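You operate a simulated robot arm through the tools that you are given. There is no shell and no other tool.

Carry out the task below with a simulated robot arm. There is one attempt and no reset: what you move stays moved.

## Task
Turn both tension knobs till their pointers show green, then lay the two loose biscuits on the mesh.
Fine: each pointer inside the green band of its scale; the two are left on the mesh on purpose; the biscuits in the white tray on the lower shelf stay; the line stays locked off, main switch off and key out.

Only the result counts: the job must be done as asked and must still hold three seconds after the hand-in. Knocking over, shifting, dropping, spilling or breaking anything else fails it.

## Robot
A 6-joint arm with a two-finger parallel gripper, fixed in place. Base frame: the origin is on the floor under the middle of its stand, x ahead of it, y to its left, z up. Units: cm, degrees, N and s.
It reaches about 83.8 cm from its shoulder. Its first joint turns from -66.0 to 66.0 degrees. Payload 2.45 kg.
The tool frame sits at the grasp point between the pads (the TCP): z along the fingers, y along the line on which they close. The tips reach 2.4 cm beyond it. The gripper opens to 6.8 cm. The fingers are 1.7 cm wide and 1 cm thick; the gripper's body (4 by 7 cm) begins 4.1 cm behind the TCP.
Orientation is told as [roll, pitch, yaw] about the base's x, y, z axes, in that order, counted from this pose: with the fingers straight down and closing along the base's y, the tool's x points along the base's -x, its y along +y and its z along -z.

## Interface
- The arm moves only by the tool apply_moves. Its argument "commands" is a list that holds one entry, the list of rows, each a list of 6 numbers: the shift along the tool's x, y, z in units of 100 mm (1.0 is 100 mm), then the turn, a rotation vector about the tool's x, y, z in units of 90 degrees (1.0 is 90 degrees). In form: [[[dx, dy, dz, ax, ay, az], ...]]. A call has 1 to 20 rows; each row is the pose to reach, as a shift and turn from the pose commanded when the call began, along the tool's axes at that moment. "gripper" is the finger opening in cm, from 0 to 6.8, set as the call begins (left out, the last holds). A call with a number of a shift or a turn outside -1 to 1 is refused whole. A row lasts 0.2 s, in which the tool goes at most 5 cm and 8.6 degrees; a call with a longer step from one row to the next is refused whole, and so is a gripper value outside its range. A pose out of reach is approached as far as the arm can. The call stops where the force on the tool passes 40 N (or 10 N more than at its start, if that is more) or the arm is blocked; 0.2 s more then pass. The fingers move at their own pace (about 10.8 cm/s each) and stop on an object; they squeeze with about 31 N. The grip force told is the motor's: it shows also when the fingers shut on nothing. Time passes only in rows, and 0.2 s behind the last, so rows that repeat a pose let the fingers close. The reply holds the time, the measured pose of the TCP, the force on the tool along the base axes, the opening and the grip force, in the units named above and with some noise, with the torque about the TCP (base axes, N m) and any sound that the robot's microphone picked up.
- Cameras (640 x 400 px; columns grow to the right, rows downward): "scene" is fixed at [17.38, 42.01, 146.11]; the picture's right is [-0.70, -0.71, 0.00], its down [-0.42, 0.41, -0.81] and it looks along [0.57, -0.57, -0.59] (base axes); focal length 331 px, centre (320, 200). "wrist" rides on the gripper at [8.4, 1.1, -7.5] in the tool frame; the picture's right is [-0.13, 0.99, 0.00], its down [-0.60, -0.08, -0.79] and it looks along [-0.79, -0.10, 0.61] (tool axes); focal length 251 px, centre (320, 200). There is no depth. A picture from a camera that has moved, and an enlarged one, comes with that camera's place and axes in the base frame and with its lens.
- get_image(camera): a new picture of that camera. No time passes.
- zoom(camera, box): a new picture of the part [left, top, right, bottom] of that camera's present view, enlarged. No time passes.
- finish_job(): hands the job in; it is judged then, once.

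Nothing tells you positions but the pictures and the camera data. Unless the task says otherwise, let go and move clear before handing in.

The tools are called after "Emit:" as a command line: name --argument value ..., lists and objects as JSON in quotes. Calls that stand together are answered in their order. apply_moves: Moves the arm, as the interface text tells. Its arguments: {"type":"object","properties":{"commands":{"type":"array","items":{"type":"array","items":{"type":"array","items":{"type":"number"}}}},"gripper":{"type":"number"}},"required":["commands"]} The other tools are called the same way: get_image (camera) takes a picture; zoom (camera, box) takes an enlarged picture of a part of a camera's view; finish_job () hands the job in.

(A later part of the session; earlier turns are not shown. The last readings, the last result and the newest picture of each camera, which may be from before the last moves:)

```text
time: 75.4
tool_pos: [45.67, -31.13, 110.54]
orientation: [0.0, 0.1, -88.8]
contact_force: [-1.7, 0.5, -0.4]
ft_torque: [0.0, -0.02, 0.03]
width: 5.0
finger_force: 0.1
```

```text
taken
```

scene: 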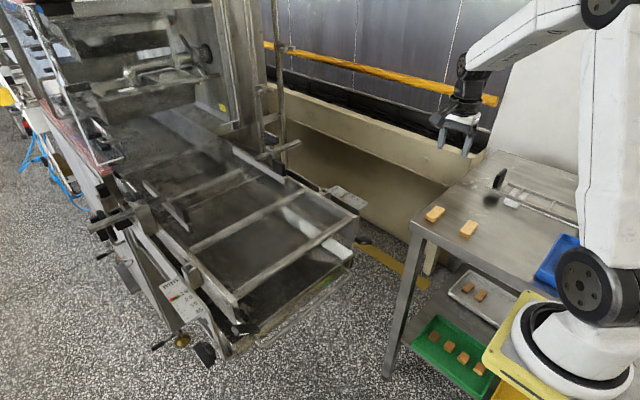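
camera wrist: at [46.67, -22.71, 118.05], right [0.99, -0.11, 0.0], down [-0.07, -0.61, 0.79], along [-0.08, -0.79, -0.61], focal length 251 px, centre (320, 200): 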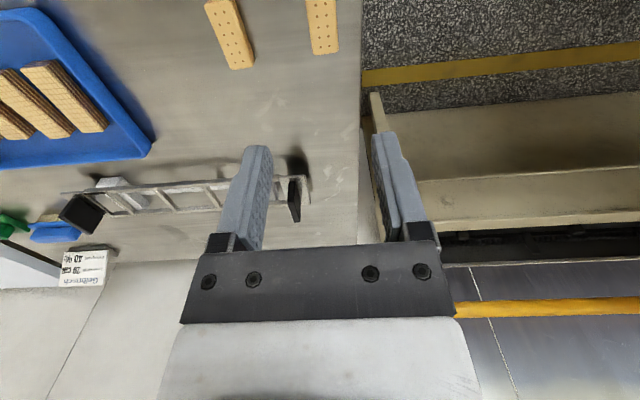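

Emit:
apply_moves --commands '[[[0, 0, 0.25, 0, 0, 0], [0, 0, 0.5, 0, 0, 0], [0, 0, 0.75, 0, 0, 0], [0, 0, 1.0, 0, 0, 0]]]'

Emit:
apply_moves --commands '[[[0, 0, 0.2, 0, 0, 0], [0, 0, 0.4, 0, 0, 0], [0, 0, 0.55, 0, 0, 0]]]'

Emit:
get_image --camera "wrist"

Emit:
zoom --camera "scene" --box '[405, 160, 505, 240]'

```text
time: 76.4
tool_pos: [45.79, -31.1, 100.56]
orientation: [-0.1, 0.0, -88.5]
contact_force: [0.7, 0.6, 1.4]
ft_torque: [0.0, -0.01, -0.03]
width: 5.02
finger_force: 0.1
```

```text
time: 77.2
tool_pos: [45.98, -31.13, 95.21]
orientation: [0.0, 0.0, -88.5]
contact_force: [0.5, 0.9, -0.7]
ft_torque: [-0.01, -0.05, -0.01]
width: 5.0
finger_force: 0.0
```

```text
taken
camera wrist: at [46.8, -22.67, 102.62], right [0.99, -0.1, 0.0], down [-0.06, -0.61, 0.79], along [-0.08, -0.79, -0.61], focal length 251 px, centre (320, 200)
```

wrist: 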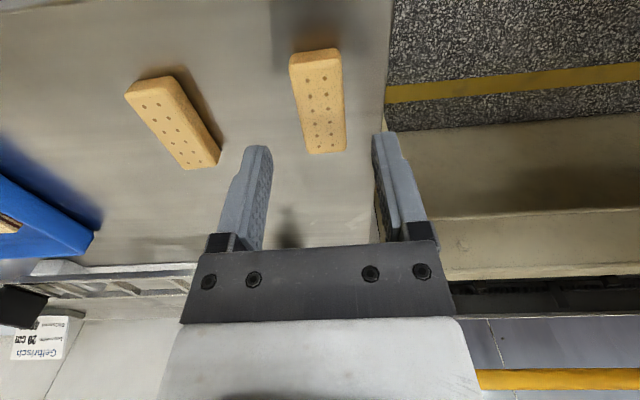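

```text
5.00 times, centred on (455, 200) of scene
camera zoom: at [17.38, 42.01, 146.11], right [-0.7, -0.71, 0.0], down [-0.42, 0.41, -0.81], along [0.57, -0.57, -0.59], focal length 1654 px, centre (-355, 200)
```

zoom: 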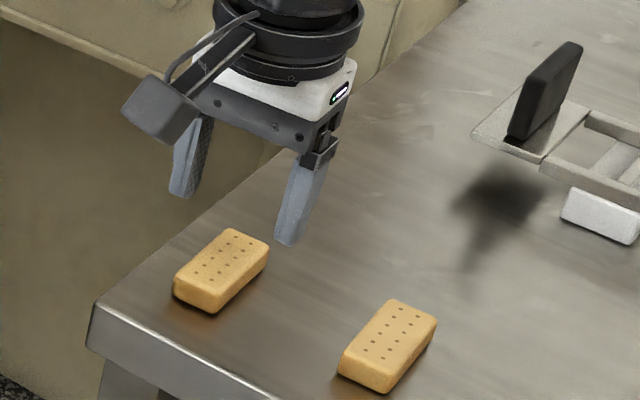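

The fingers straddle B1 nicely with x, y and yaw lined up. Descending slowly so the tips stop just above the table.

Emit:
apply_moves --commands '[[[0, 0, 0.12, 0, 0, 0], [0, 0, 0.24, 0, 0, 0], [0, 0, 0.33, 0, 0, 0], [0, 0, 0.4, 0, 0, 0], [0, 0, 0.4, 0, 0, 0]]]'

Emit:
get_image --camera "wrist"

Emit:
zoom --camera "scene" --box '[405, 170, 485, 240]'

```text
time: 78.4
tool_pos: [45.56, -31.12, 91.18]
orientation: [-0.1, 0.0, -88.5]
contact_force: [0.8, -0.6, 0.4]
ft_torque: [0.01, 0.02, 0.01]
width: 4.97
finger_force: 0.0
```

```text
taken
camera wrist: at [46.51, -22.66, 98.62], right [0.99, -0.1, 0.0], down [-0.06, -0.61, 0.79], along [-0.08, -0.79, -0.61], focal length 251 px, centre (320, 200)
```

wrist: 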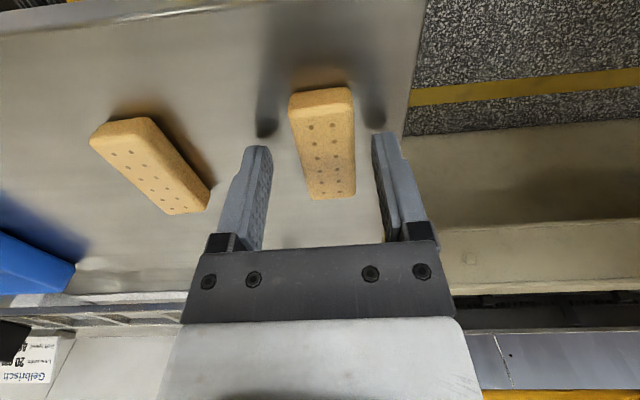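

```text
5.71 times, centred on (445, 205) of scene
camera zoom: at [17.38, 42.01, 146.11], right [-0.7, -0.71, 0.0], down [-0.42, 0.41, -0.81], along [0.57, -0.57, -0.59], focal length 1890 px, centre (-394, 171)
```

zoom: 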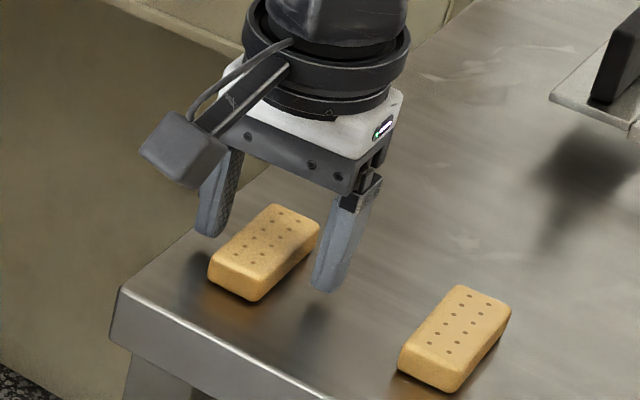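

Emit:
zoom --camera "scene" --box '[425, 195, 465, 225]'

Emit:
zoom --camera "wrist" --box '[230, 70, 410, 210]'

```text
13.33 times, centred on (445, 210) of scene
camera zoom: at [17.38, 42.01, 146.11], right [-0.7, -0.71, 0.0], down [-0.42, 0.41, -0.81], along [0.57, -0.57, -0.59], focal length 4409 px, centre (-1347, 67)
```

zoom: 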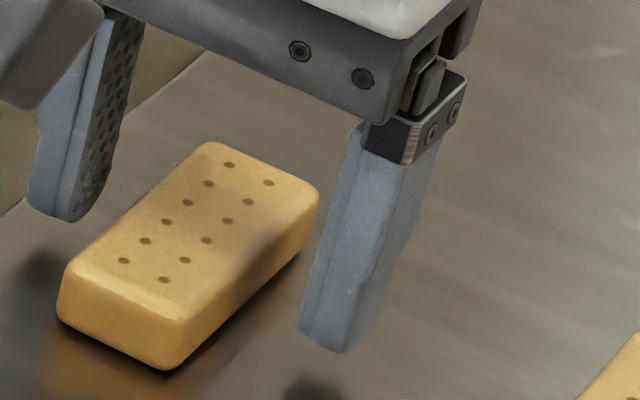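

```text
2.86 times, centred on (320, 140) of wrist
camera zoom: at [46.51, -22.66, 98.62], right [0.99, -0.1, 0.0], down [-0.06, -0.61, 0.79], along [-0.08, -0.79, -0.61], focal length 718 px, centre (320, 371)
```

zoom: 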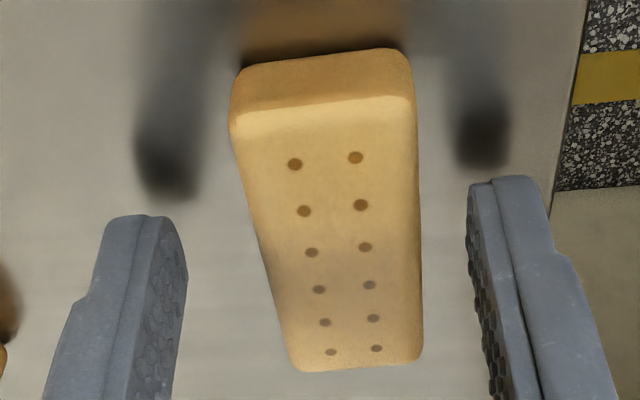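

The tips look roughly 0.8 cm above the table, and B1 sits about 2.5 mm toward +x. I'll nudge over, lower 3 mm, and close.

Emit:
apply_moves --commands '[[[0, 0.025, 0, 0, 0, 0], [0, 0.025, 0.02, 0, 0, 0], [0, 0.025, 0.035, 0, 0, 0], [0, 0.025, 0.035, 0, 0, 0]]]'

Emit:
zoom --camera "wrist" --box '[230, 70, 410, 210]'

Emit:
apply_moves --commands '[[[0, 0, 0, 0, 0, 0], [0, 0, 0, 0, 0, 0], [0, 0, 0, 0, 0, 0]]]' --gripper 2

Emit:
get_image --camera "wrist"

```text
time: 79.4
tool_pos: [46.08, -30.95, 90.72]
orientation: [0.0, 0.0, -88.6]
contact_force: [-0.3, -0.7, 0.5]
ft_torque: [0.0, -0.01, 0.01]
width: 4.99
finger_force: 0.1
```

```text
2.86 times, centred on (320, 140) of wrist
camera zoom: at [46.95, -22.65, 98.2], right [0.99, -0.1, 0.0], down [-0.06, -0.61, 0.79], along [-0.08, -0.79, -0.61], focal length 718 px, centre (320, 371)
```

zoom: 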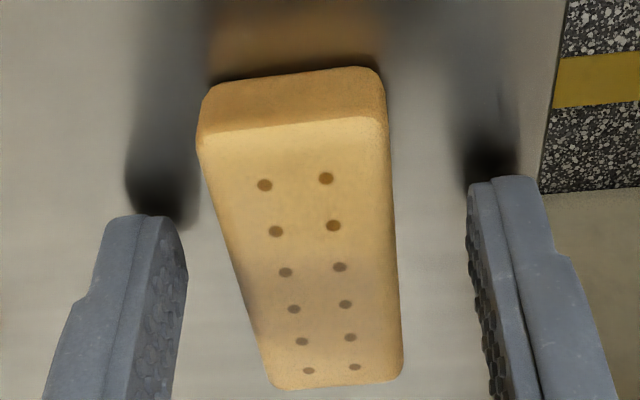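

```text
time: 80.2
tool_pos: [46.12, -31.06, 90.66]
orientation: [0.0, 0.0, -88.5]
contact_force: [-0.2, 0.1, -1.0]
ft_torque: [-0.01, 0.01, 0.03]
width: 2.69
finger_force: 13.8
```

```text
taken
camera wrist: at [46.94, -22.65, 98.2], right [0.99, -0.1, 0.0], down [-0.06, -0.61, 0.79], along [-0.08, -0.79, -0.61], focal length 251 px, centre (320, 200)
```

wrist: 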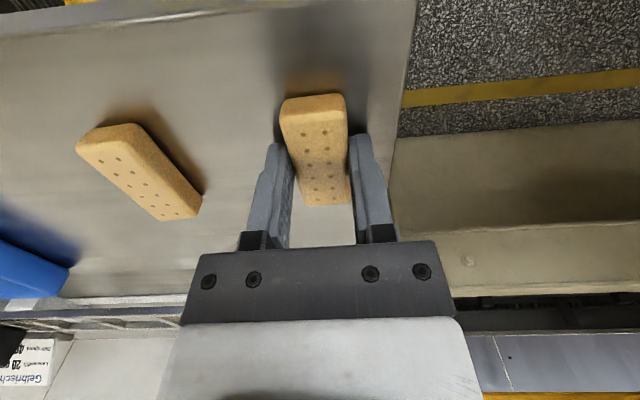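

B1 is held at width 2.69 with a gentle 14 N. Lifting slowly and checking.

Emit:
apply_moves --commands '[[[0, 0, -0.1, 0, 0, 0], [0, 0, -0.25, 0, 0, 0], [0, 0, -0.45, 0, 0, 0], [0, 0, -0.65, 0, 0, 0], [0, 0, -0.85, 0, 0, 0], [0, 0, -1.0, 0, 0, 0]]]'

Emit:
get_image --camera "wrist"

Emit:
zoom --camera "scene" --box '[400, 120, 500, 240]'

```text
time: 81.6
tool_pos: [46.02, -30.83, 100.81]
orientation: [0.0, 0.1, -88.5]
contact_force: [0.3, 0.4, -0.6]
ft_torque: [0.02, -0.02, 0.0]
width: 2.67
finger_force: 13.9
```

```text
taken
camera wrist: at [46.98, -22.49, 108.26], right [0.99, -0.1, 0.0], down [-0.06, -0.61, 0.79], along [-0.08, -0.79, -0.61], focal length 251 px, centre (320, 200)
```

wrist: 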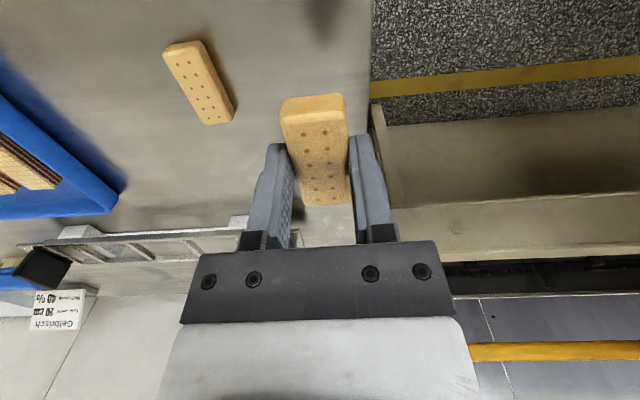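

```text
3.33 times, centred on (450, 180) of scene
camera zoom: at [17.38, 42.01, 146.11], right [-0.7, -0.71, 0.0], down [-0.42, 0.41, -0.81], along [0.57, -0.57, -0.59], focal length 1102 px, centre (-113, 267)
```

zoom: 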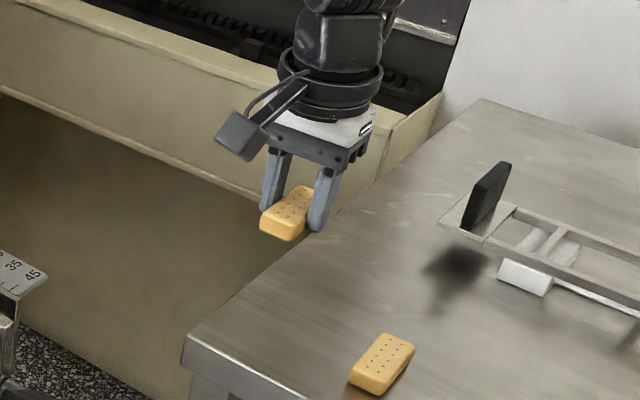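

B1 is held securely. The mesh top comes out at about z=93.4, spanning x≥57.5 and y from -8 to 25. I'll raise, rotate back to yaw 0, and carry it toward (66, 4).

Emit:
apply_moves --commands '[[[0, 0, -0.25, 0, 0, 0], [0, 0, -0.5, 0, 0, 0], [0, 0, -0.75, 0, 0, 0], [0, 0, -1.0, 0, 0, 0]]]'

Emit:
apply_moves --commands '[[[0.08, 0.08, 0, 0, 0, -0.08], [0.16, 0.16, 0, 0, 0, -0.16], [0.24, 0.24, 0, 0, 0, -0.24], [0.32, 0.32, 0, 0, 0, -0.32], [0.4, 0.4, 0, 0, 0, -0.4], [0.48, 0.48, 0, 0, 0, -0.48], [0.56, 0.56, 0, 0, 0, -0.56], [0.64, 0.64, 0, 0, 0, -0.64], [0.72, 0.72, 0, 0, 0, -0.72], [0.8, 0.8, 0, 0, 0, -0.8], [0.88, 0.88, 0, 0, 0, -0.88], [0.96, 0.96, 0, 0, 0, -0.983]]]'

Emit:
apply_moves --commands '[[[-0.2, 0.25, 0, 0, 0, 0], [-0.4, 0.5, 0, 0, 0, 0], [-0.6, 0.75, 0, 0, 0, 0], [-0.8, 1.0, 0, 0, 0, 0], [-1.0, 1.0, 0, 0, 0, 0]]]'

Emit:
get_image --camera "scene"

Emit:
get_image --camera "wrist"

```text
time: 82.6
tool_pos: [45.99, -31.2, 110.85]
orientation: [-0.1, 0.0, -88.5]
contact_force: [-0.5, 0.0, -0.7]
ft_torque: [0.0, -0.01, 0.0]
width: 2.68
finger_force: 13.8
```

```text
refused: row 12 steps farther than a row can; nothing moved
```

```text
time: 83.8
tool_pos: [56.46, -40.79, 110.92]
orientation: [-0.1, 0.2, -88.5]
contact_force: [-0.9, -0.3, 0.8]
ft_torque: [0.01, 0.0, 0.02]
width: 2.7
finger_force: 14.1
```

```text
taken
```

scene: 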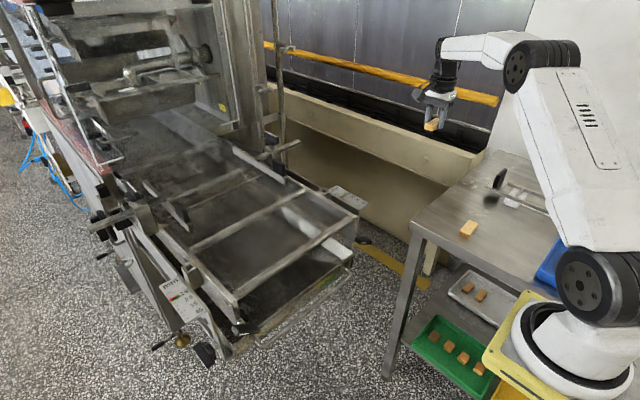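

```text
taken
camera wrist: at [57.33, -32.43, 118.4], right [0.99, -0.1, 0.0], down [-0.06, -0.61, 0.79], along [-0.08, -0.79, -0.61], focal length 251 px, centre (320, 200)
```

wrist: 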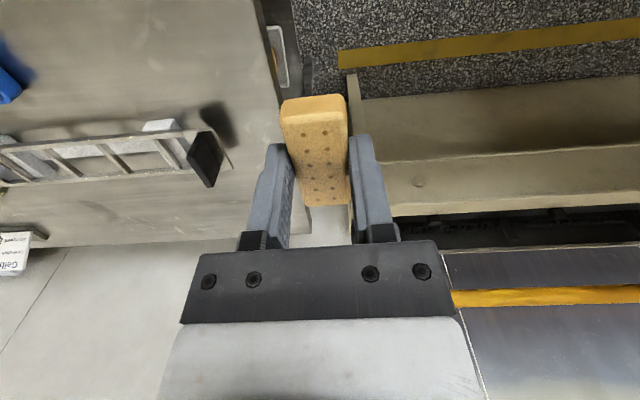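

One call was refused for too large a turn step, and the next one then ran in the unrotated frame. It moved in free air at z≈111, nothing was touched, and the biscuit is still held. I'll now rotate correctly while coming back in +y, one call at a time.

Emit:
apply_moves --commands '[[[0.08, 0, 0, 0, 0, -0.082], [0.16, 0, 0, 0, 0, -0.164], [0.25, 0, 0, 0, 0, -0.246], [0.33, 0, 0, 0, 0, -0.328], [0.42, 0, 0, 0, 0, -0.41], [0.5, 0, 0, 0, 0, -0.492], [0.58, 0, 0, 0, 0, -0.574], [0.67, 0, 0, 0, 0, -0.656], [0.75, 0, 0, 0, 0, -0.738], [0.83, 0, 0, 0, 0, -0.82], [0.92, 0, 0, 0, 0, -0.902], [1.0, 0, 0, 0, 0, -0.984]]]'

```text
time: 86.4
tool_pos: [56.09, -30.81, 110.8]
orientation: [0.1, 0.0, 0.2]
contact_force: [-0.4, 0.1, 1.3]
ft_torque: [0.01, 0.01, 0.01]
width: 2.66
finger_force: 13.8
```

Yaw is 0 and the biscuit is held. Carrying over the conveyor toward (66, 4).

Emit:
apply_moves --commands '[[[-0.1, 0.25, 0, 0, 0, 0], [-0.2, 0.5, 0, 0, 0, 0], [-0.3, 0.75, 0, 0, 0, 0], [-0.4, 1.0, 0, 0, 0, 0]]]'

Emit:
apply_moves --commands '[[[-0.1, 0.25, 0, 0, 0, 0], [-0.2, 0.5, 0, 0, 0, 0], [-0.3, 0.75, 0, 0, 0, 0], [-0.4, 1.0, 0, 0, 0, 0]]]'

Emit:
apply_moves --commands '[[[-0.05, 0.25, 0, 0, 0, 0], [-0.1, 0.5, 0, 0, 0, 0], [-0.15, 0.75, 0, 0, 0, 0], [-0.2, 1.0, 0, 0, 0, 0]]]'

Emit:
get_image --camera "scene"

Emit:
get_image --camera "wrist"

```text
time: 87.4
tool_pos: [59.8, -20.64, 110.88]
orientation: [-0.1, -0.1, 0.0]
contact_force: [-0.9, -0.6, -0.5]
ft_torque: [0.02, 0.02, -0.01]
width: 2.69
finger_force: 13.5
```

```text
time: 88.4
tool_pos: [64.22, -10.76, 110.88]
orientation: [0.0, -0.1, 0.0]
contact_force: [1.2, -0.2, 0.5]
ft_torque: [-0.09, 0.02, 0.01]
width: 2.71
finger_force: 14.0
```

```text
time: 89.4
tool_pos: [66.2, -0.6, 110.88]
orientation: [0.0, 0.0, 0.1]
contact_force: [0.2, 0.1, -0.1]
ft_torque: [0.01, 0.01, -0.01]
width: 2.68
finger_force: 14.2
```

```text
taken
```

scene: 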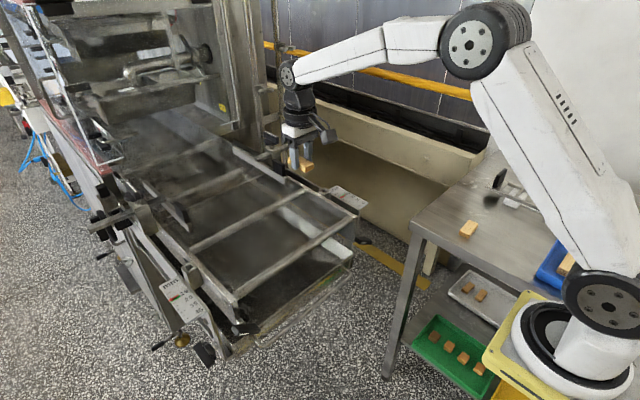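

```text
taken
camera wrist: at [57.86, 0.36, 118.28], right [0.13, 0.99, 0.0], down [0.6, -0.08, 0.79], along [0.79, -0.1, -0.61], focal length 251 px, centre (320, 200)
```

wrist: 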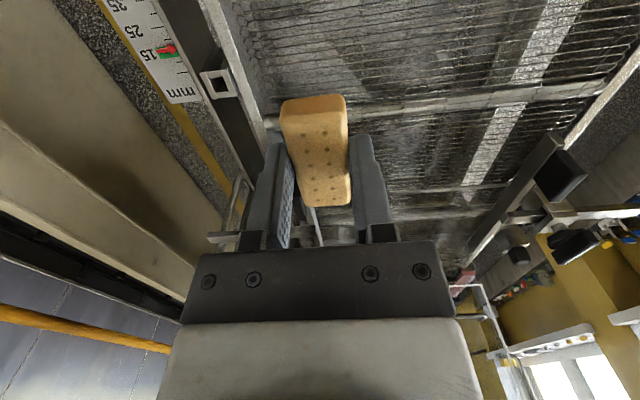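

Emit:
zoom --camera "wrist" --box '[340, 0, 640, 200]'

Emit:
zoom --camera "scene" --box '[200, 180, 360, 300]'

```text
2.00 times, centred on (490, 100) of wrist
camera zoom: at [57.86, 0.36, 118.28], right [0.13, 0.99, 0.0], down [0.6, -0.08, 0.79], along [0.79, -0.1, -0.61], focal length 503 px, centre (-20, 400)
```

zoom: 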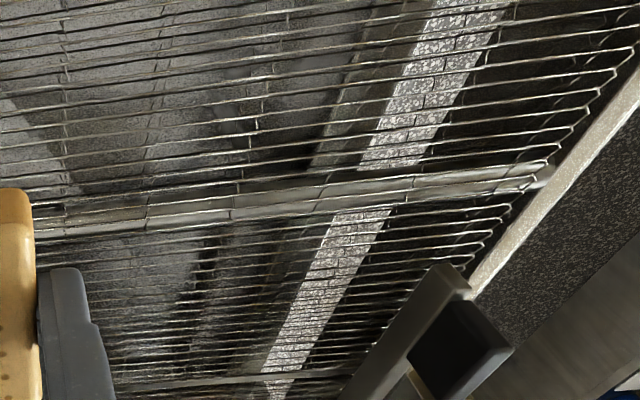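

```text
3.33 times, centred on (280, 240) of scene
camera zoom: at [17.38, 42.01, 146.11], right [-0.7, -0.71, 0.0], down [-0.42, 0.41, -0.81], along [0.57, -0.57, -0.59], focal length 1102 px, centre (453, 67)
```

zoom: 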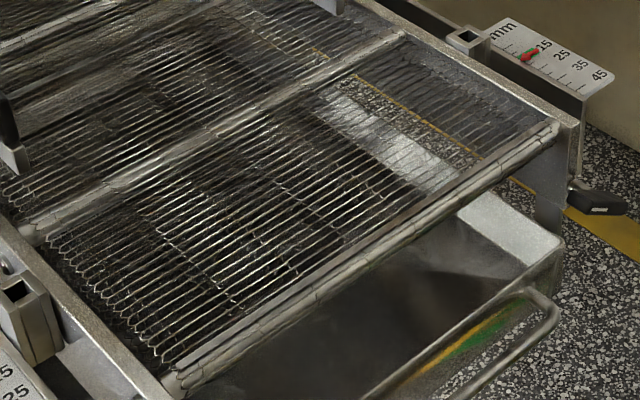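

The mesh wires pass over the support tubes, so the belt is a flat open bed. Moving to y≈4 and descending to about 3 cm above it.

Emit:
apply_moves --commands '[[[0, 0.25, 0, 0, 0, 0], [0, 0.46, 0, 0, 0, 0], [0, 0.46, 0.25, 0, 0, 0], [0, 0.46, 0.5, 0, 0, 0], [0, 0.46, 0.75, 0, 0, 0], [0, 0.46, 1.0, 0, 0, 0]]]'

Emit:
zoom --camera "scene" --box '[210, 150, 370, 270]'

Emit:
get_image --camera "wrist"

```text
time: 90.8
tool_pos: [65.81, 3.83, 100.54]
orientation: [0.0, -0.1, -0.1]
contact_force: [0.4, -0.1, 0.0]
ft_torque: [0.0, 0.02, -0.01]
width: 2.68
finger_force: 13.7
```

```text
3.33 times, centred on (290, 210) of scene
camera zoom: at [17.38, 42.01, 146.11], right [-0.7, -0.71, 0.0], down [-0.42, 0.41, -0.81], along [0.57, -0.57, -0.59], focal length 1102 px, centre (420, 167)
```

zoom: 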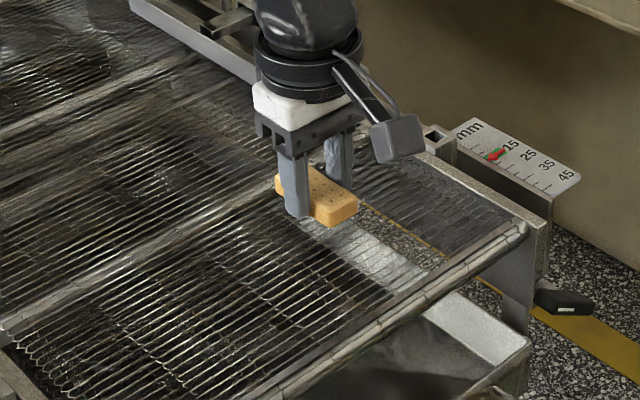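

```text
taken
camera wrist: at [57.54, 4.9, 108.09], right [0.13, 0.99, 0.0], down [0.6, -0.08, 0.79], along [0.79, -0.1, -0.61], focal length 251 px, centre (320, 200)
```

wrist: 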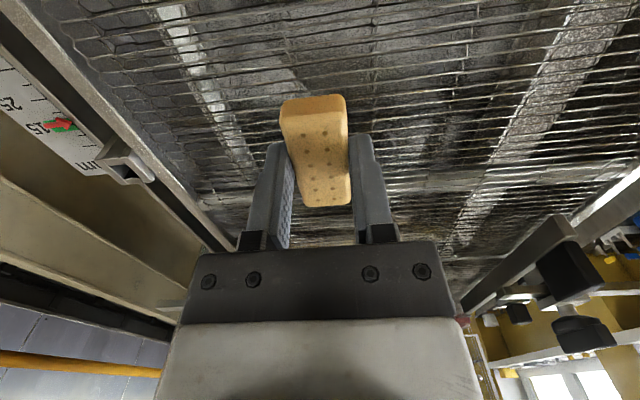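

Emit:
apply_moves --commands '[[[0, 0, 0.08, 0, 0, 0], [0, 0, 0.16, 0, 0, 0], [0, 0, 0.24, 0, 0, 0], [0, 0, 0.3, 0, 0, 0]]]'

Emit:
zoom --camera "scene" --box '[250, 170, 330, 230]'

Emit:
zoom --camera "wrist" --box '[230, 60, 410, 230]'

```text
time: 91.8
tool_pos: [65.97, 3.8, 97.96]
orientation: [-0.1, -0.3, 0.1]
contact_force: [-2.6, -1.8, 13.9]
ft_torque: [-0.14, 0.13, 0.0]
width: 2.71
finger_force: 14.1
```

```text
6.67 times, centred on (290, 200) of scene
camera zoom: at [17.33, 42.01, 146.11], right [-0.7, -0.71, 0.0], down [-0.42, 0.41, -0.81], along [0.58, -0.57, -0.59], focal length 2205 px, centre (520, 200)
```

zoom: 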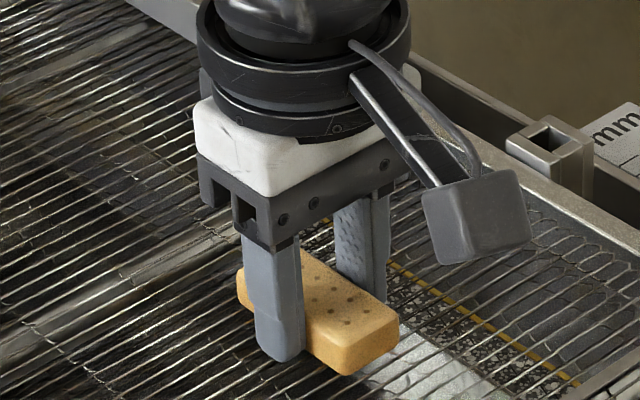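

```text
2.35 times, centred on (320, 145) of wrist
camera zoom: at [57.58, 4.8, 105.35], right [0.13, 0.99, 0.0], down [0.6, -0.08, 0.8], along [0.79, -0.1, -0.61], focal length 592 px, centre (320, 329)
```

zoom: 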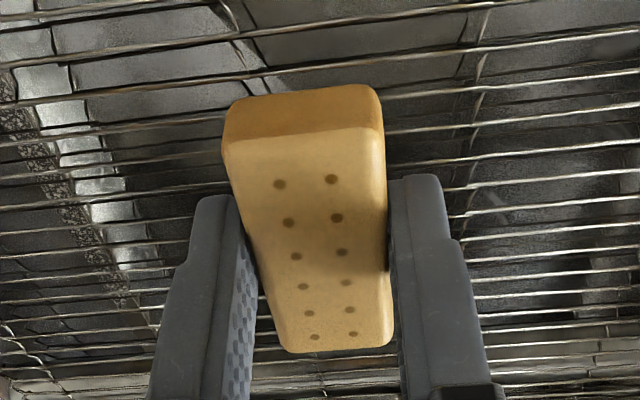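

Contact at TCP z≈98 with about 14 N upward, so the biscuit is on the mesh. I'll ease up slightly to unload it before releasing.

Emit:
apply_moves --commands '[[[0, 0, -0.02, 0, 0, 0], [0, 0, -0.035, 0, 0, 0], [0, 0, -0.035, 0, 0, 0]]]'

Emit:
zoom --camera "scene" --box '[265, 185, 315, 225]'

```text
time: 92.6
tool_pos: [66.01, 3.79, 98.08]
orientation: [0.0, 0.1, 0.1]
contact_force: [0.3, 0.3, 1.0]
ft_torque: [0.02, 0.0, -0.04]
width: 2.67
finger_force: 14.1
```

```text
10.00 times, centred on (290, 205) of scene
camera zoom: at [17.38, 42.01, 146.11], right [-0.7, -0.71, 0.0], down [-0.42, 0.41, -0.81], along [0.57, -0.57, -0.59], focal length 3307 px, centre (620, 150)
```

zoom: 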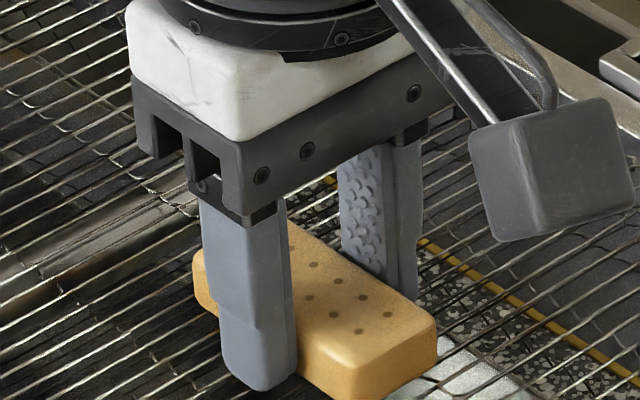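

The load is nearly zero now. Opening the fingers to release B1.

Emit:
apply_moves --commands '[[[0, 0, 0, 0, 0, 0], [0, 0, 0, 0, 0, 0], [0, 0, 0, 0, 0, 0]]]' --gripper 4.6

Emit:
zoom --camera "scene" --box '[265, 185, 315, 225]'

Emit:
zoom --camera "wrist" --box '[230, 60, 410, 230]'

```text
time: 93.4
tool_pos: [66.13, 3.73, 98.1]
orientation: [0.0, 0.1, 0.1]
contact_force: [0.5, 0.5, -0.1]
ft_torque: [0.01, 0.0, 0.01]
width: 4.62
finger_force: 0.1
```

```text
10.00 times, centred on (290, 205) of scene
camera zoom: at [17.38, 42.01, 146.11], right [-0.7, -0.71, 0.0], down [-0.42, 0.41, -0.81], along [0.57, -0.57, -0.59], focal length 3307 px, centre (620, 150)
```

zoom: 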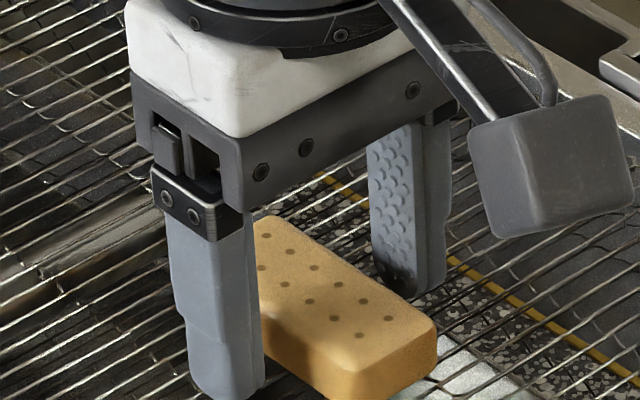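

```text
2.35 times, centred on (320, 145) of wrist
camera zoom: at [57.66, 4.87, 105.57], right [0.13, 0.99, 0.0], down [0.6, -0.08, 0.79], along [0.79, -0.1, -0.61], focal length 592 px, centre (320, 329)
```

zoom: 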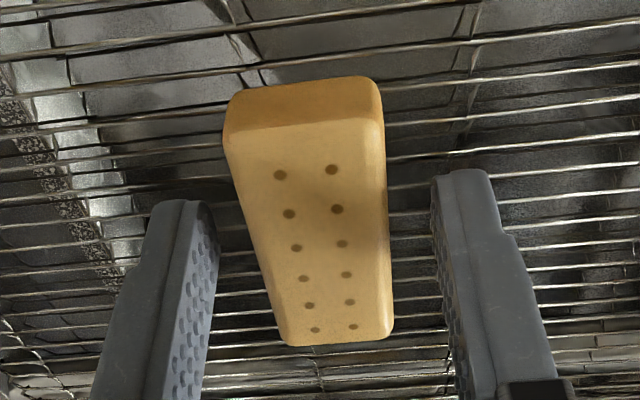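

B1 stays put on the mesh. Raising straight up, clear of it.

Emit:
apply_moves --commands '[[[0, 0, -0.1, 0, 0, 0], [0, 0, -0.25, 0, 0, 0], [0, 0, -0.45, 0, 0, 0], [0, 0, -0.65, 0, 0, 0], [0, 0, -0.85, 0, 0, 0], [0, 0, -1.0, 0, 0, 0]]]'

Emit:
zoom --camera "scene" --box '[220, 160, 360, 270]'

Emit:
get_image --camera "wrist"

```text
time: 94.8
tool_pos: [66.08, 3.57, 108.15]
orientation: [0.0, 0.0, 0.0]
contact_force: [0.2, 0.2, 0.2]
ft_torque: [0.02, 0.01, -0.01]
width: 4.61
finger_force: 0.1
```

```text
3.64 times, centred on (290, 215) of scene
camera zoom: at [17.37, 42.01, 146.11], right [-0.7, -0.71, 0.0], down [-0.42, 0.41, -0.81], along [0.57, -0.57, -0.59], focal length 1202 px, centre (429, 146)
```

zoom: 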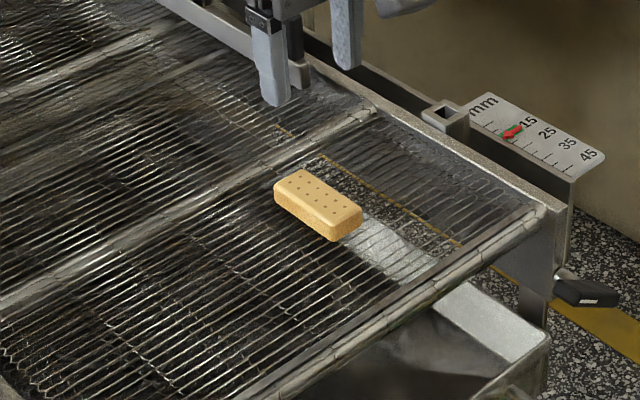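

```text
taken
camera wrist: at [57.76, 4.67, 115.67], right [0.13, 0.99, 0.0], down [0.6, -0.08, 0.79], along [0.79, -0.1, -0.61], focal length 251 px, centre (320, 200)
```

wrist: 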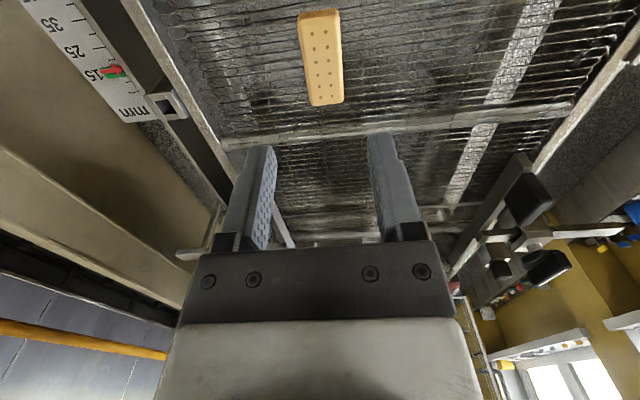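

B1 is resting flat on the mesh. Heading back over the same route for B2.

Emit:
apply_moves --commands '[[[0, 0, -0.2, 0, 0, 0], [0.05, -0.25, -0.3, 0, 0, 0], [0.1, -0.5, -0.3, 0, 0, 0], [0.15, -0.75, -0.3, 0, 0, 0], [0.2, -1.0, -0.3, 0, 0, 0]]]' --gripper 5

Emit:
apply_moves --commands '[[[0.2, -0.25, 0, 0, 0, 0], [0.4, -0.5, 0, 0, 0, 0], [0.6, -0.75, 0, 0, 0, 0], [0.8, -1.0, 0, 0, 0, 0]]]'

Emit:
apply_moves --commands '[[[0.25, -0.25, 0, 0, 0, 0], [0.5, -0.5, 0, 0, 0, 0], [0.75, -0.75, 0, 0, 0, 0], [1.0, -1.0, 0, 0, 0, 0]]]'

```text
time: 96.0
tool_pos: [64.07, -5.95, 111.26]
orientation: [0.0, -0.1, 0.1]
contact_force: [0.4, -0.7, 0.4]
ft_torque: [0.03, 0.0, 0.02]
width: 5.01
finger_force: 0.0
```

```text
time: 97.0
tool_pos: [56.03, -15.98, 111.14]
orientation: [0.0, 0.0, 0.1]
contact_force: [-0.3, 0.1, 0.3]
ft_torque: [-0.06, -0.01, 0.0]
width: 5.01
finger_force: 0.0
```

```text
time: 98.0
tool_pos: [46.05, -26.4, 111.09]
orientation: [0.0, -0.1, 0.1]
contact_force: [-0.4, -0.4, -1.0]
ft_torque: [-0.01, -0.03, 0.01]
width: 5.0
finger_force: 0.0
```

Emit:
apply_moves --commands '[[[0.08, -0.04, 0, 0, 0, 0.0807], [0.16, -0.09, 0, 0, 0, 0.1613], [0.24, -0.13, 0, 0, 0, 0.242], [0.32, -0.18, 0, 0, 0, 0.3227], [0.4, -0.22, 0, 0, 0, 0.4033], [0.48, -0.27, 0, 0, 0, 0.484], [0.56, -0.31, 0, 0, 0, 0.5647], [0.64, -0.36, 0, 0, 0, 0.6453], [0.72, -0.4, 0, 0, 0, 0.726], [0.8, -0.44, 0, 0, 0, 0.8067], [0.88, -0.49, 0, 0, 0, 0.8873], [0.965, -0.53, 0, 0, 0, 0.968]]]'

Emit:
get_image --camera "wrist"

Emit:
get_image --camera "scene"

```text
time: 100.6
tool_pos: [36.33, -31.64, 111.14]
orientation: [0.0, 0.0, -87.1]
contact_force: [-0.6, 0.4, -0.2]
ft_torque: [-0.01, 0.02, -0.02]
width: 5.0
finger_force: 0.2
```

```text
taken
camera wrist: at [37.06, -23.23, 118.68], right [1.0, -0.08, 0.0], down [-0.05, -0.61, 0.79], along [-0.06, -0.79, -0.61], focal length 251 px, centre (320, 200)
```

wrist: 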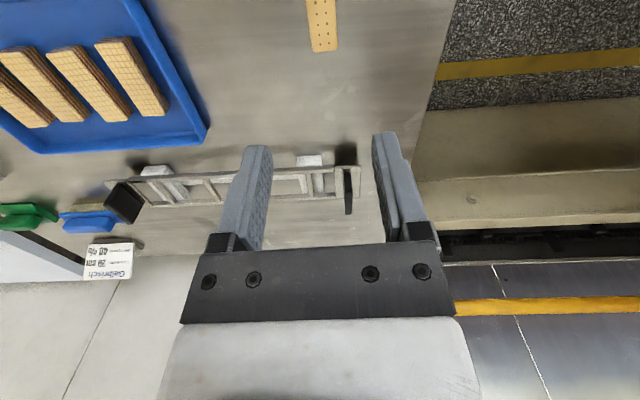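

```text
taken
```

scene: 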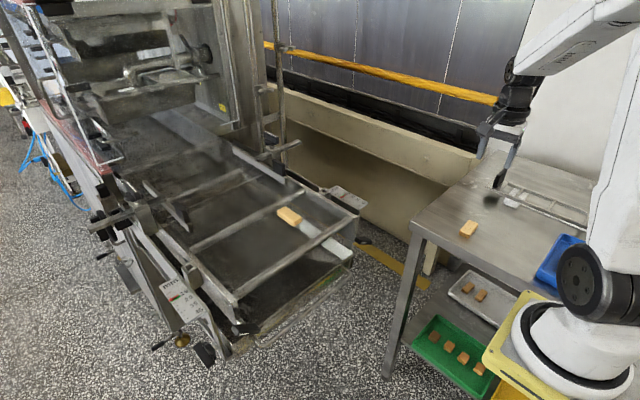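

Emit:
apply_moves --commands '[[[0, 0, 0.25, 0, 0, 0], [0, 0, 0.5, 0, 0, 0], [0, 0, 0.75, 0, 0, 0], [0, 0, 1.0, 0, 0, 0]]]'

Emit:
apply_moves --commands '[[[0, 0, 0.2, 0, 0, 0], [0, 0, 0.4, 0, 0, 0], [0, 0, 0.6, 0, 0, 0]]]'

Emit:
zoom --camera "wrist" --box '[230, 40, 410, 210]'

Emit:
zoom --camera "scene" --box '[420, 170, 540, 260]'

```text
time: 101.6
tool_pos: [36.52, -31.53, 101.05]
orientation: [0.1, 0.0, -87.2]
contact_force: [-1.1, 0.3, 0.3]
ft_torque: [-0.02, 0.02, -0.03]
width: 5.03
finger_force: 0.1
```

```text
time: 102.4
tool_pos: [36.53, -31.57, 94.95]
orientation: [0.1, -0.1, -87.1]
contact_force: [0.3, 0.0, -0.3]
ft_torque: [-0.01, 0.0, 0.03]
width: 5.0
finger_force: 0.0
```

```text
2.35 times, centred on (320, 125) of wrist
camera zoom: at [37.23, -23.13, 102.49], right [1.0, -0.08, 0.0], down [-0.05, -0.61, 0.79], along [-0.06, -0.79, -0.61], focal length 592 px, centre (320, 376)
```

zoom: 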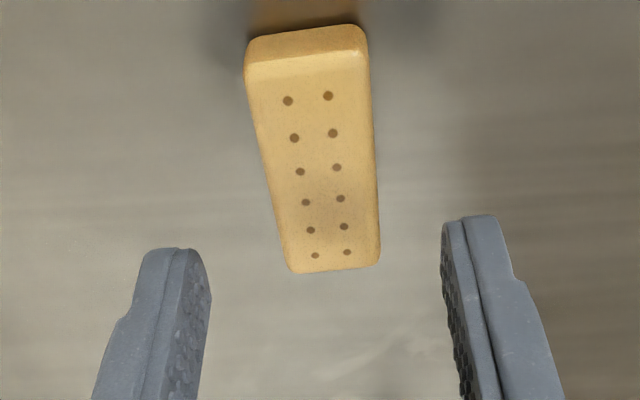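

```text
4.44 times, centred on (480, 215) of scene
camera zoom: at [17.38, 42.01, 146.11], right [-0.7, -0.71, 0.0], down [-0.42, 0.41, -0.81], along [0.57, -0.57, -0.59], focal length 1470 px, centre (-391, 133)
```

zoom: 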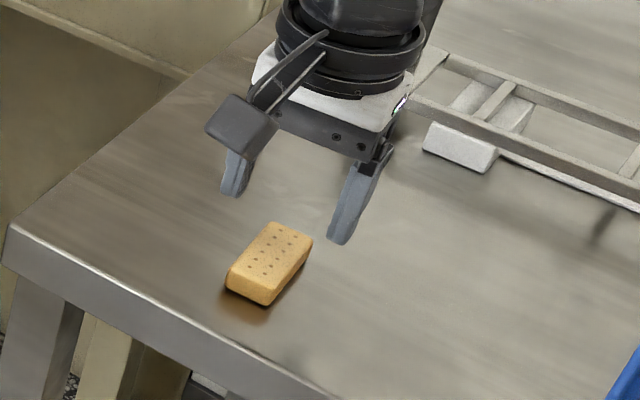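

B2 is centred and its yaw matches, with a 2.5 mm y correction needed. Descending to the same grasp height as before.

Emit:
apply_moves --commands '[[[-0.025, 0, 0.12, 0, 0, 0], [-0.025, 0, 0.24, 0, 0, 0], [-0.025, 0, 0.34, 0, 0, 0], [-0.025, 0, 0.42, 0, 0, 0], [-0.025, 0, 0.42, 0, 0, 0]]]'

Emit:
zoom --camera "wrist" --box '[230, 70, 410, 210]'

```text
time: 103.6
tool_pos: [36.54, -31.76, 90.94]
orientation: [0.0, 0.0, -87.2]
contact_force: [-1.1, 0.4, -0.2]
ft_torque: [0.02, 0.01, -0.02]
width: 4.99
finger_force: 0.1
```

```text
2.86 times, centred on (320, 140) of wrist
camera zoom: at [37.23, -23.33, 98.35], right [1.0, -0.08, 0.0], down [-0.05, -0.61, 0.79], along [-0.06, -0.79, -0.61], focal length 718 px, centre (320, 371)
```

zoom: 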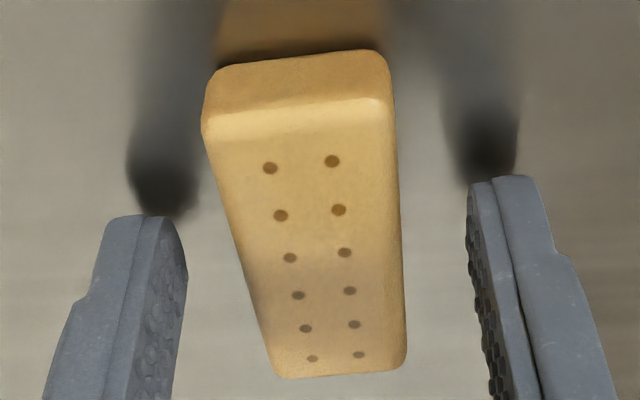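

Lined up as for B1. Closing gently with a 2.0 cm command, then lifting.

Emit:
apply_moves --commands '[[[0, 0, 0.015, 0, 0, 0], [0, 0, 0.015, 0, 0, 0], [0, 0, 0.015, 0, 0, 0], [0, 0, 0.015, 0, 0, 0]]]' --gripper 2

Emit:
apply_moves --commands '[[[0, 0, -0.1, 0, 0, 0], [0, 0, -0.25, 0, 0, 0], [0, 0, -0.45, 0, 0, 0], [0, 0, -0.65, 0, 0, 0], [0, 0, -0.85, 0, 0, 0], [0, 0, -1.0, 0, 0, 0]]]'

Emit:
get_image --camera "wrist"

```text
time: 104.6
tool_pos: [36.53, -31.93, 90.8]
orientation: [0.1, 0.0, -87.1]
contact_force: [-0.7, 3.6, 11.1]
ft_torque: [0.11, 0.03, -0.01]
width: 2.69
finger_force: 14.3
```

```text
time: 106.0
tool_pos: [36.46, -31.82, 100.79]
orientation: [0.0, 0.0, -87.1]
contact_force: [0.3, 0.4, -0.4]
ft_torque: [0.01, -0.04, -0.02]
width: 2.66
finger_force: 14.2
```

```text
taken
camera wrist: at [37.11, -23.41, 108.22], right [1.0, -0.08, 0.0], down [-0.05, -0.61, 0.79], along [-0.06, -0.79, -0.61], focal length 251 px, centre (320, 200)
```

wrist: 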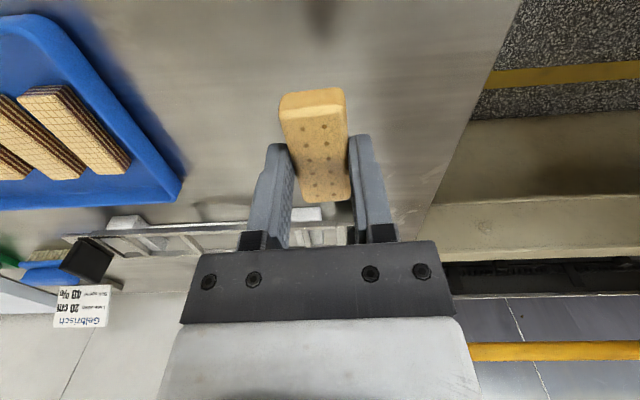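

B2 is held. Raising, then rotating back to yaw 0 while moving toward (46, -26.5).

Emit:
apply_moves --commands '[[[0, 0, -0.25, 0, 0, 0], [0, 0, -0.5, 0, 0, 0], [0, 0, -0.75, 0, 0, 0], [0, 0, -1.0, 0, 0, 0]]]'

Emit:
apply_moves --commands '[[[0.04, 0.08, 0, 0, 0, -0.0807], [0.08, 0.16, 0, 0, 0, -0.1613], [0.12, 0.24, 0, 0, 0, -0.242], [0.16, 0.32, 0, 0, 0, -0.3227], [0.2, 0.4, 0, 0, 0, -0.4033], [0.24, 0.48, 0, 0, 0, -0.484], [0.28, 0.56, 0, 0, 0, -0.5647], [0.32, 0.64, 0, 0, 0, -0.6453], [0.36, 0.72, 0, 0, 0, -0.726], [0.4, 0.8, 0, 0, 0, -0.8067], [0.44, 0.88, 0, 0, 0, -0.8873], [0.48, 0.96, 0, 0, 0, -0.968]]]'

```text
time: 107.0
tool_pos: [36.55, -31.78, 110.94]
orientation: [0.0, 0.0, -87.0]
contact_force: [0.2, 0.3, 0.8]
ft_torque: [-0.03, 0.0, -0.02]
width: 2.67
finger_force: 13.9
```

```text
time: 109.6
tool_pos: [45.76, -26.29, 110.69]
orientation: [0.0, 0.1, 0.3]
contact_force: [-0.5, 0.5, -0.2]
ft_torque: [0.02, 0.01, -0.02]
width: 2.7
finger_force: 14.1
```

Emit:
apply_moves --commands '[[[-0.25, 0.25, 0, 0, 0, 0], [-0.5, 0.5, 0, 0, 0, 0], [-0.75, 0.75, 0, 0, 0, 0], [-1.0, 1.0, 0, 0, 0, 0]]]'

Emit:
apply_moves --commands '[[[-0.2, 0.25, 0, 0, 0, 0], [-0.4, 0.5, 0, 0, 0, 0], [-0.6, 0.75, 0, 0, 0, 0], [-0.8, 1.0, 0, 0, 0, 0]]]'

Emit:
apply_moves --commands '[[[-0.05, 0.25, 0, 0, 0, 0], [-0.1, 0.5, 0, 0, 0, 0], [-0.15, 0.75, 0, 0, 0, 0], [-0.2, 1.0, 0, 0, 0, 0]]]'

Emit:
apply_moves --commands '[[[0, 0.25, 0, 0, 0, 0], [0, 0.5, 0, 0, 0, 0], [0, 0.75, 0, 0, 0, 0], [0, 0.92, 0, 0, 0, 0]]]'

Emit:
get_image --camera "scene"

Emit:
get_image --camera "wrist"

```text
time: 110.6
tool_pos: [55.86, -16.51, 110.84]
orientation: [0.1, 0.0, 0.0]
contact_force: [1.4, 0.3, 0.5]
ft_torque: [0.0, 0.0, 0.02]
width: 2.73
finger_force: 14.0
```

```text
time: 111.6
tool_pos: [63.68, -6.51, 111.06]
orientation: [-0.1, 0.1, 0.0]
contact_force: [-0.6, 0.4, 0.2]
ft_torque: [0.0, 0.01, -0.02]
width: 2.69
finger_force: 13.8
```

```text
time: 112.6
tool_pos: [65.99, 3.77, 110.86]
orientation: [0.0, 0.0, 0.0]
contact_force: [0.0, 0.8, -0.2]
ft_torque: [-0.03, 0.03, -0.03]
width: 2.68
finger_force: 14.3
```

```text
time: 113.6
tool_pos: [66.01, 12.59, 110.7]
orientation: [0.0, 0.1, -0.1]
contact_force: [-0.1, 0.6, -0.6]
ft_torque: [0.02, 0.0, 0.03]
width: 2.67
finger_force: 14.1
```

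```text
taken
```

scene: 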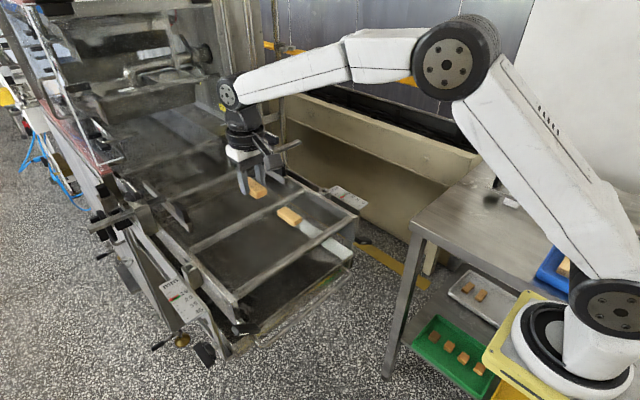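

```text
taken
camera wrist: at [57.68, 13.68, 118.19], right [0.13, 0.99, 0.0], down [0.6, -0.08, 0.79], along [0.79, -0.1, -0.61], focal length 251 px, centre (320, 200)
```

wrist: 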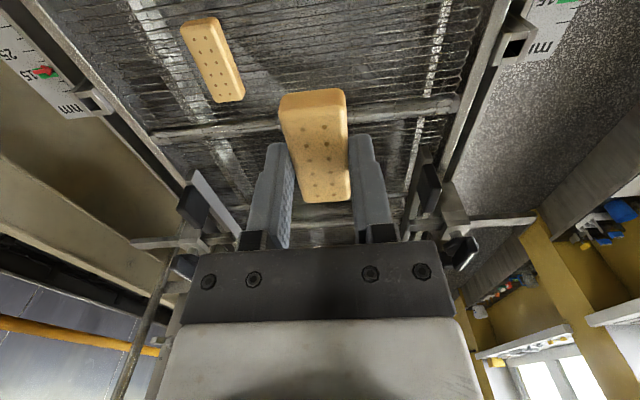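

Emit:
apply_moves --commands '[[[0, 0, 0.25, 0, 0, 0], [0, 0, 0.5, 0, 0, 0], [0, 0, 0.75, 0, 0, 0], [0, 0, 1.0, 0, 0, 0]]]'

Emit:
apply_moves --commands '[[[0, 0, 0.08, 0, 0, 0], [0, 0, 0.15, 0, 0, 0], [0, 0, 0.2, 0, 0, 0]]]'

Emit:
apply_moves --commands '[[[0, 0, 0.02, 0, 0, 0], [0, 0, 0.03, 0, 0, 0], [0, 0, 0.03, 0, 0, 0]]]'

```text
time: 114.6
tool_pos: [65.88, 12.57, 100.99]
orientation: [-0.1, 0.1, 0.0]
contact_force: [0.1, 0.8, 0.7]
ft_torque: [-0.02, -0.03, 0.03]
width: 2.68
finger_force: 14.4
```

```text
time: 115.4
tool_pos: [65.83, 12.51, 98.87]
orientation: [0.0, 0.0, 0.0]
contact_force: [0.2, 0.6, -0.7]
ft_torque: [0.01, -0.02, 0.0]
width: 2.7
finger_force: 13.2
```

```text
time: 116.2
tool_pos: [65.73, 12.66, 98.51]
orientation: [0.0, 0.1, 0.1]
contact_force: [-0.6, -0.3, -0.3]
ft_torque: [0.0, -0.04, 0.01]
width: 2.67
finger_force: 14.4
```

Emit:
apply_moves --commands '[[[0, 0, 0.015, 0, 0, 0], [0, 0, 0.03, 0, 0, 0], [0, 0, 0.03, 0, 0, 0]]]'

Emit:
zoom --camera "scene" --box '[225, 165, 325, 235]'

```text
time: 117.0
tool_pos: [65.83, 12.53, 98.27]
orientation: [0.0, 0.0, 0.0]
contact_force: [-2.5, -2.0, 9.4]
ft_torque: [-0.12, 0.14, 0.02]
width: 2.68
finger_force: 13.9
```

```text
5.71 times, centred on (275, 200) of scene
camera zoom: at [17.35, 42.0, 146.11], right [-0.7, -0.71, 0.0], down [-0.42, 0.41, -0.81], along [0.58, -0.57, -0.59], focal length 1890 px, centre (577, 200)
```

zoom: 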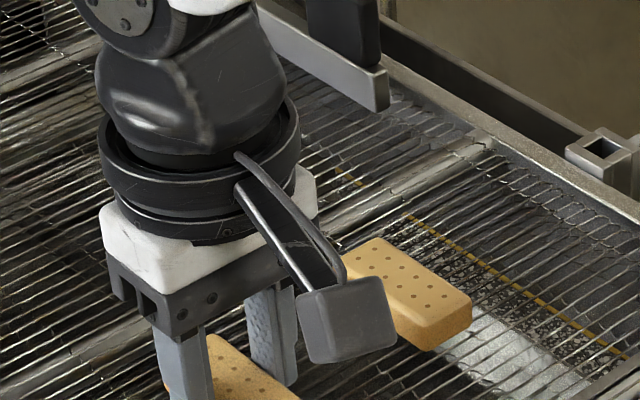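

Contact reached at 9 N. Easing off 2 mm, then releasing B2.

Emit:
apply_moves --commands '[[[0, 0, -0.02, 0, 0, 0], [0, 0, -0.02, 0, 0, 0]]]'

Emit:
apply_moves --commands '[[[0, 0, 0, 0, 0, 0], [0, 0, 0, 0, 0, 0], [0, 0, 0, 0, 0, 0]]]' --gripper 4.6

Emit:
zoom --camera "wrist" --box '[200, 40, 440, 230]'

```text
time: 117.6
tool_pos: [65.77, 12.7, 98.28]
orientation: [0.1, 0.0, 0.0]
contact_force: [0.7, -0.1, 1.3]
ft_torque: [-0.02, -0.04, -0.01]
width: 2.71
finger_force: 13.5
```

```text
time: 118.4
tool_pos: [65.79, 12.74, 98.34]
orientation: [0.0, 0.0, -0.2]
contact_force: [-0.2, -0.1, 0.5]
ft_torque: [0.0, 0.01, 0.03]
width: 4.61
finger_force: 0.0
```

```text
2.11 times, centred on (320, 135) of wrist
camera zoom: at [57.46, 13.78, 105.85], right [0.13, 0.99, 0.0], down [0.6, -0.08, 0.79], along [0.79, -0.1, -0.61], focal length 529 px, centre (320, 337)
```

zoom: 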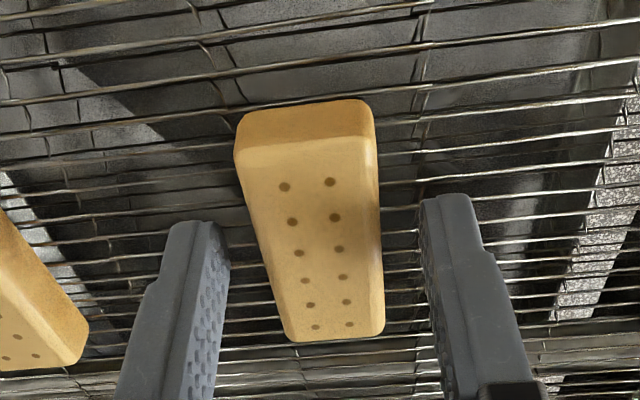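

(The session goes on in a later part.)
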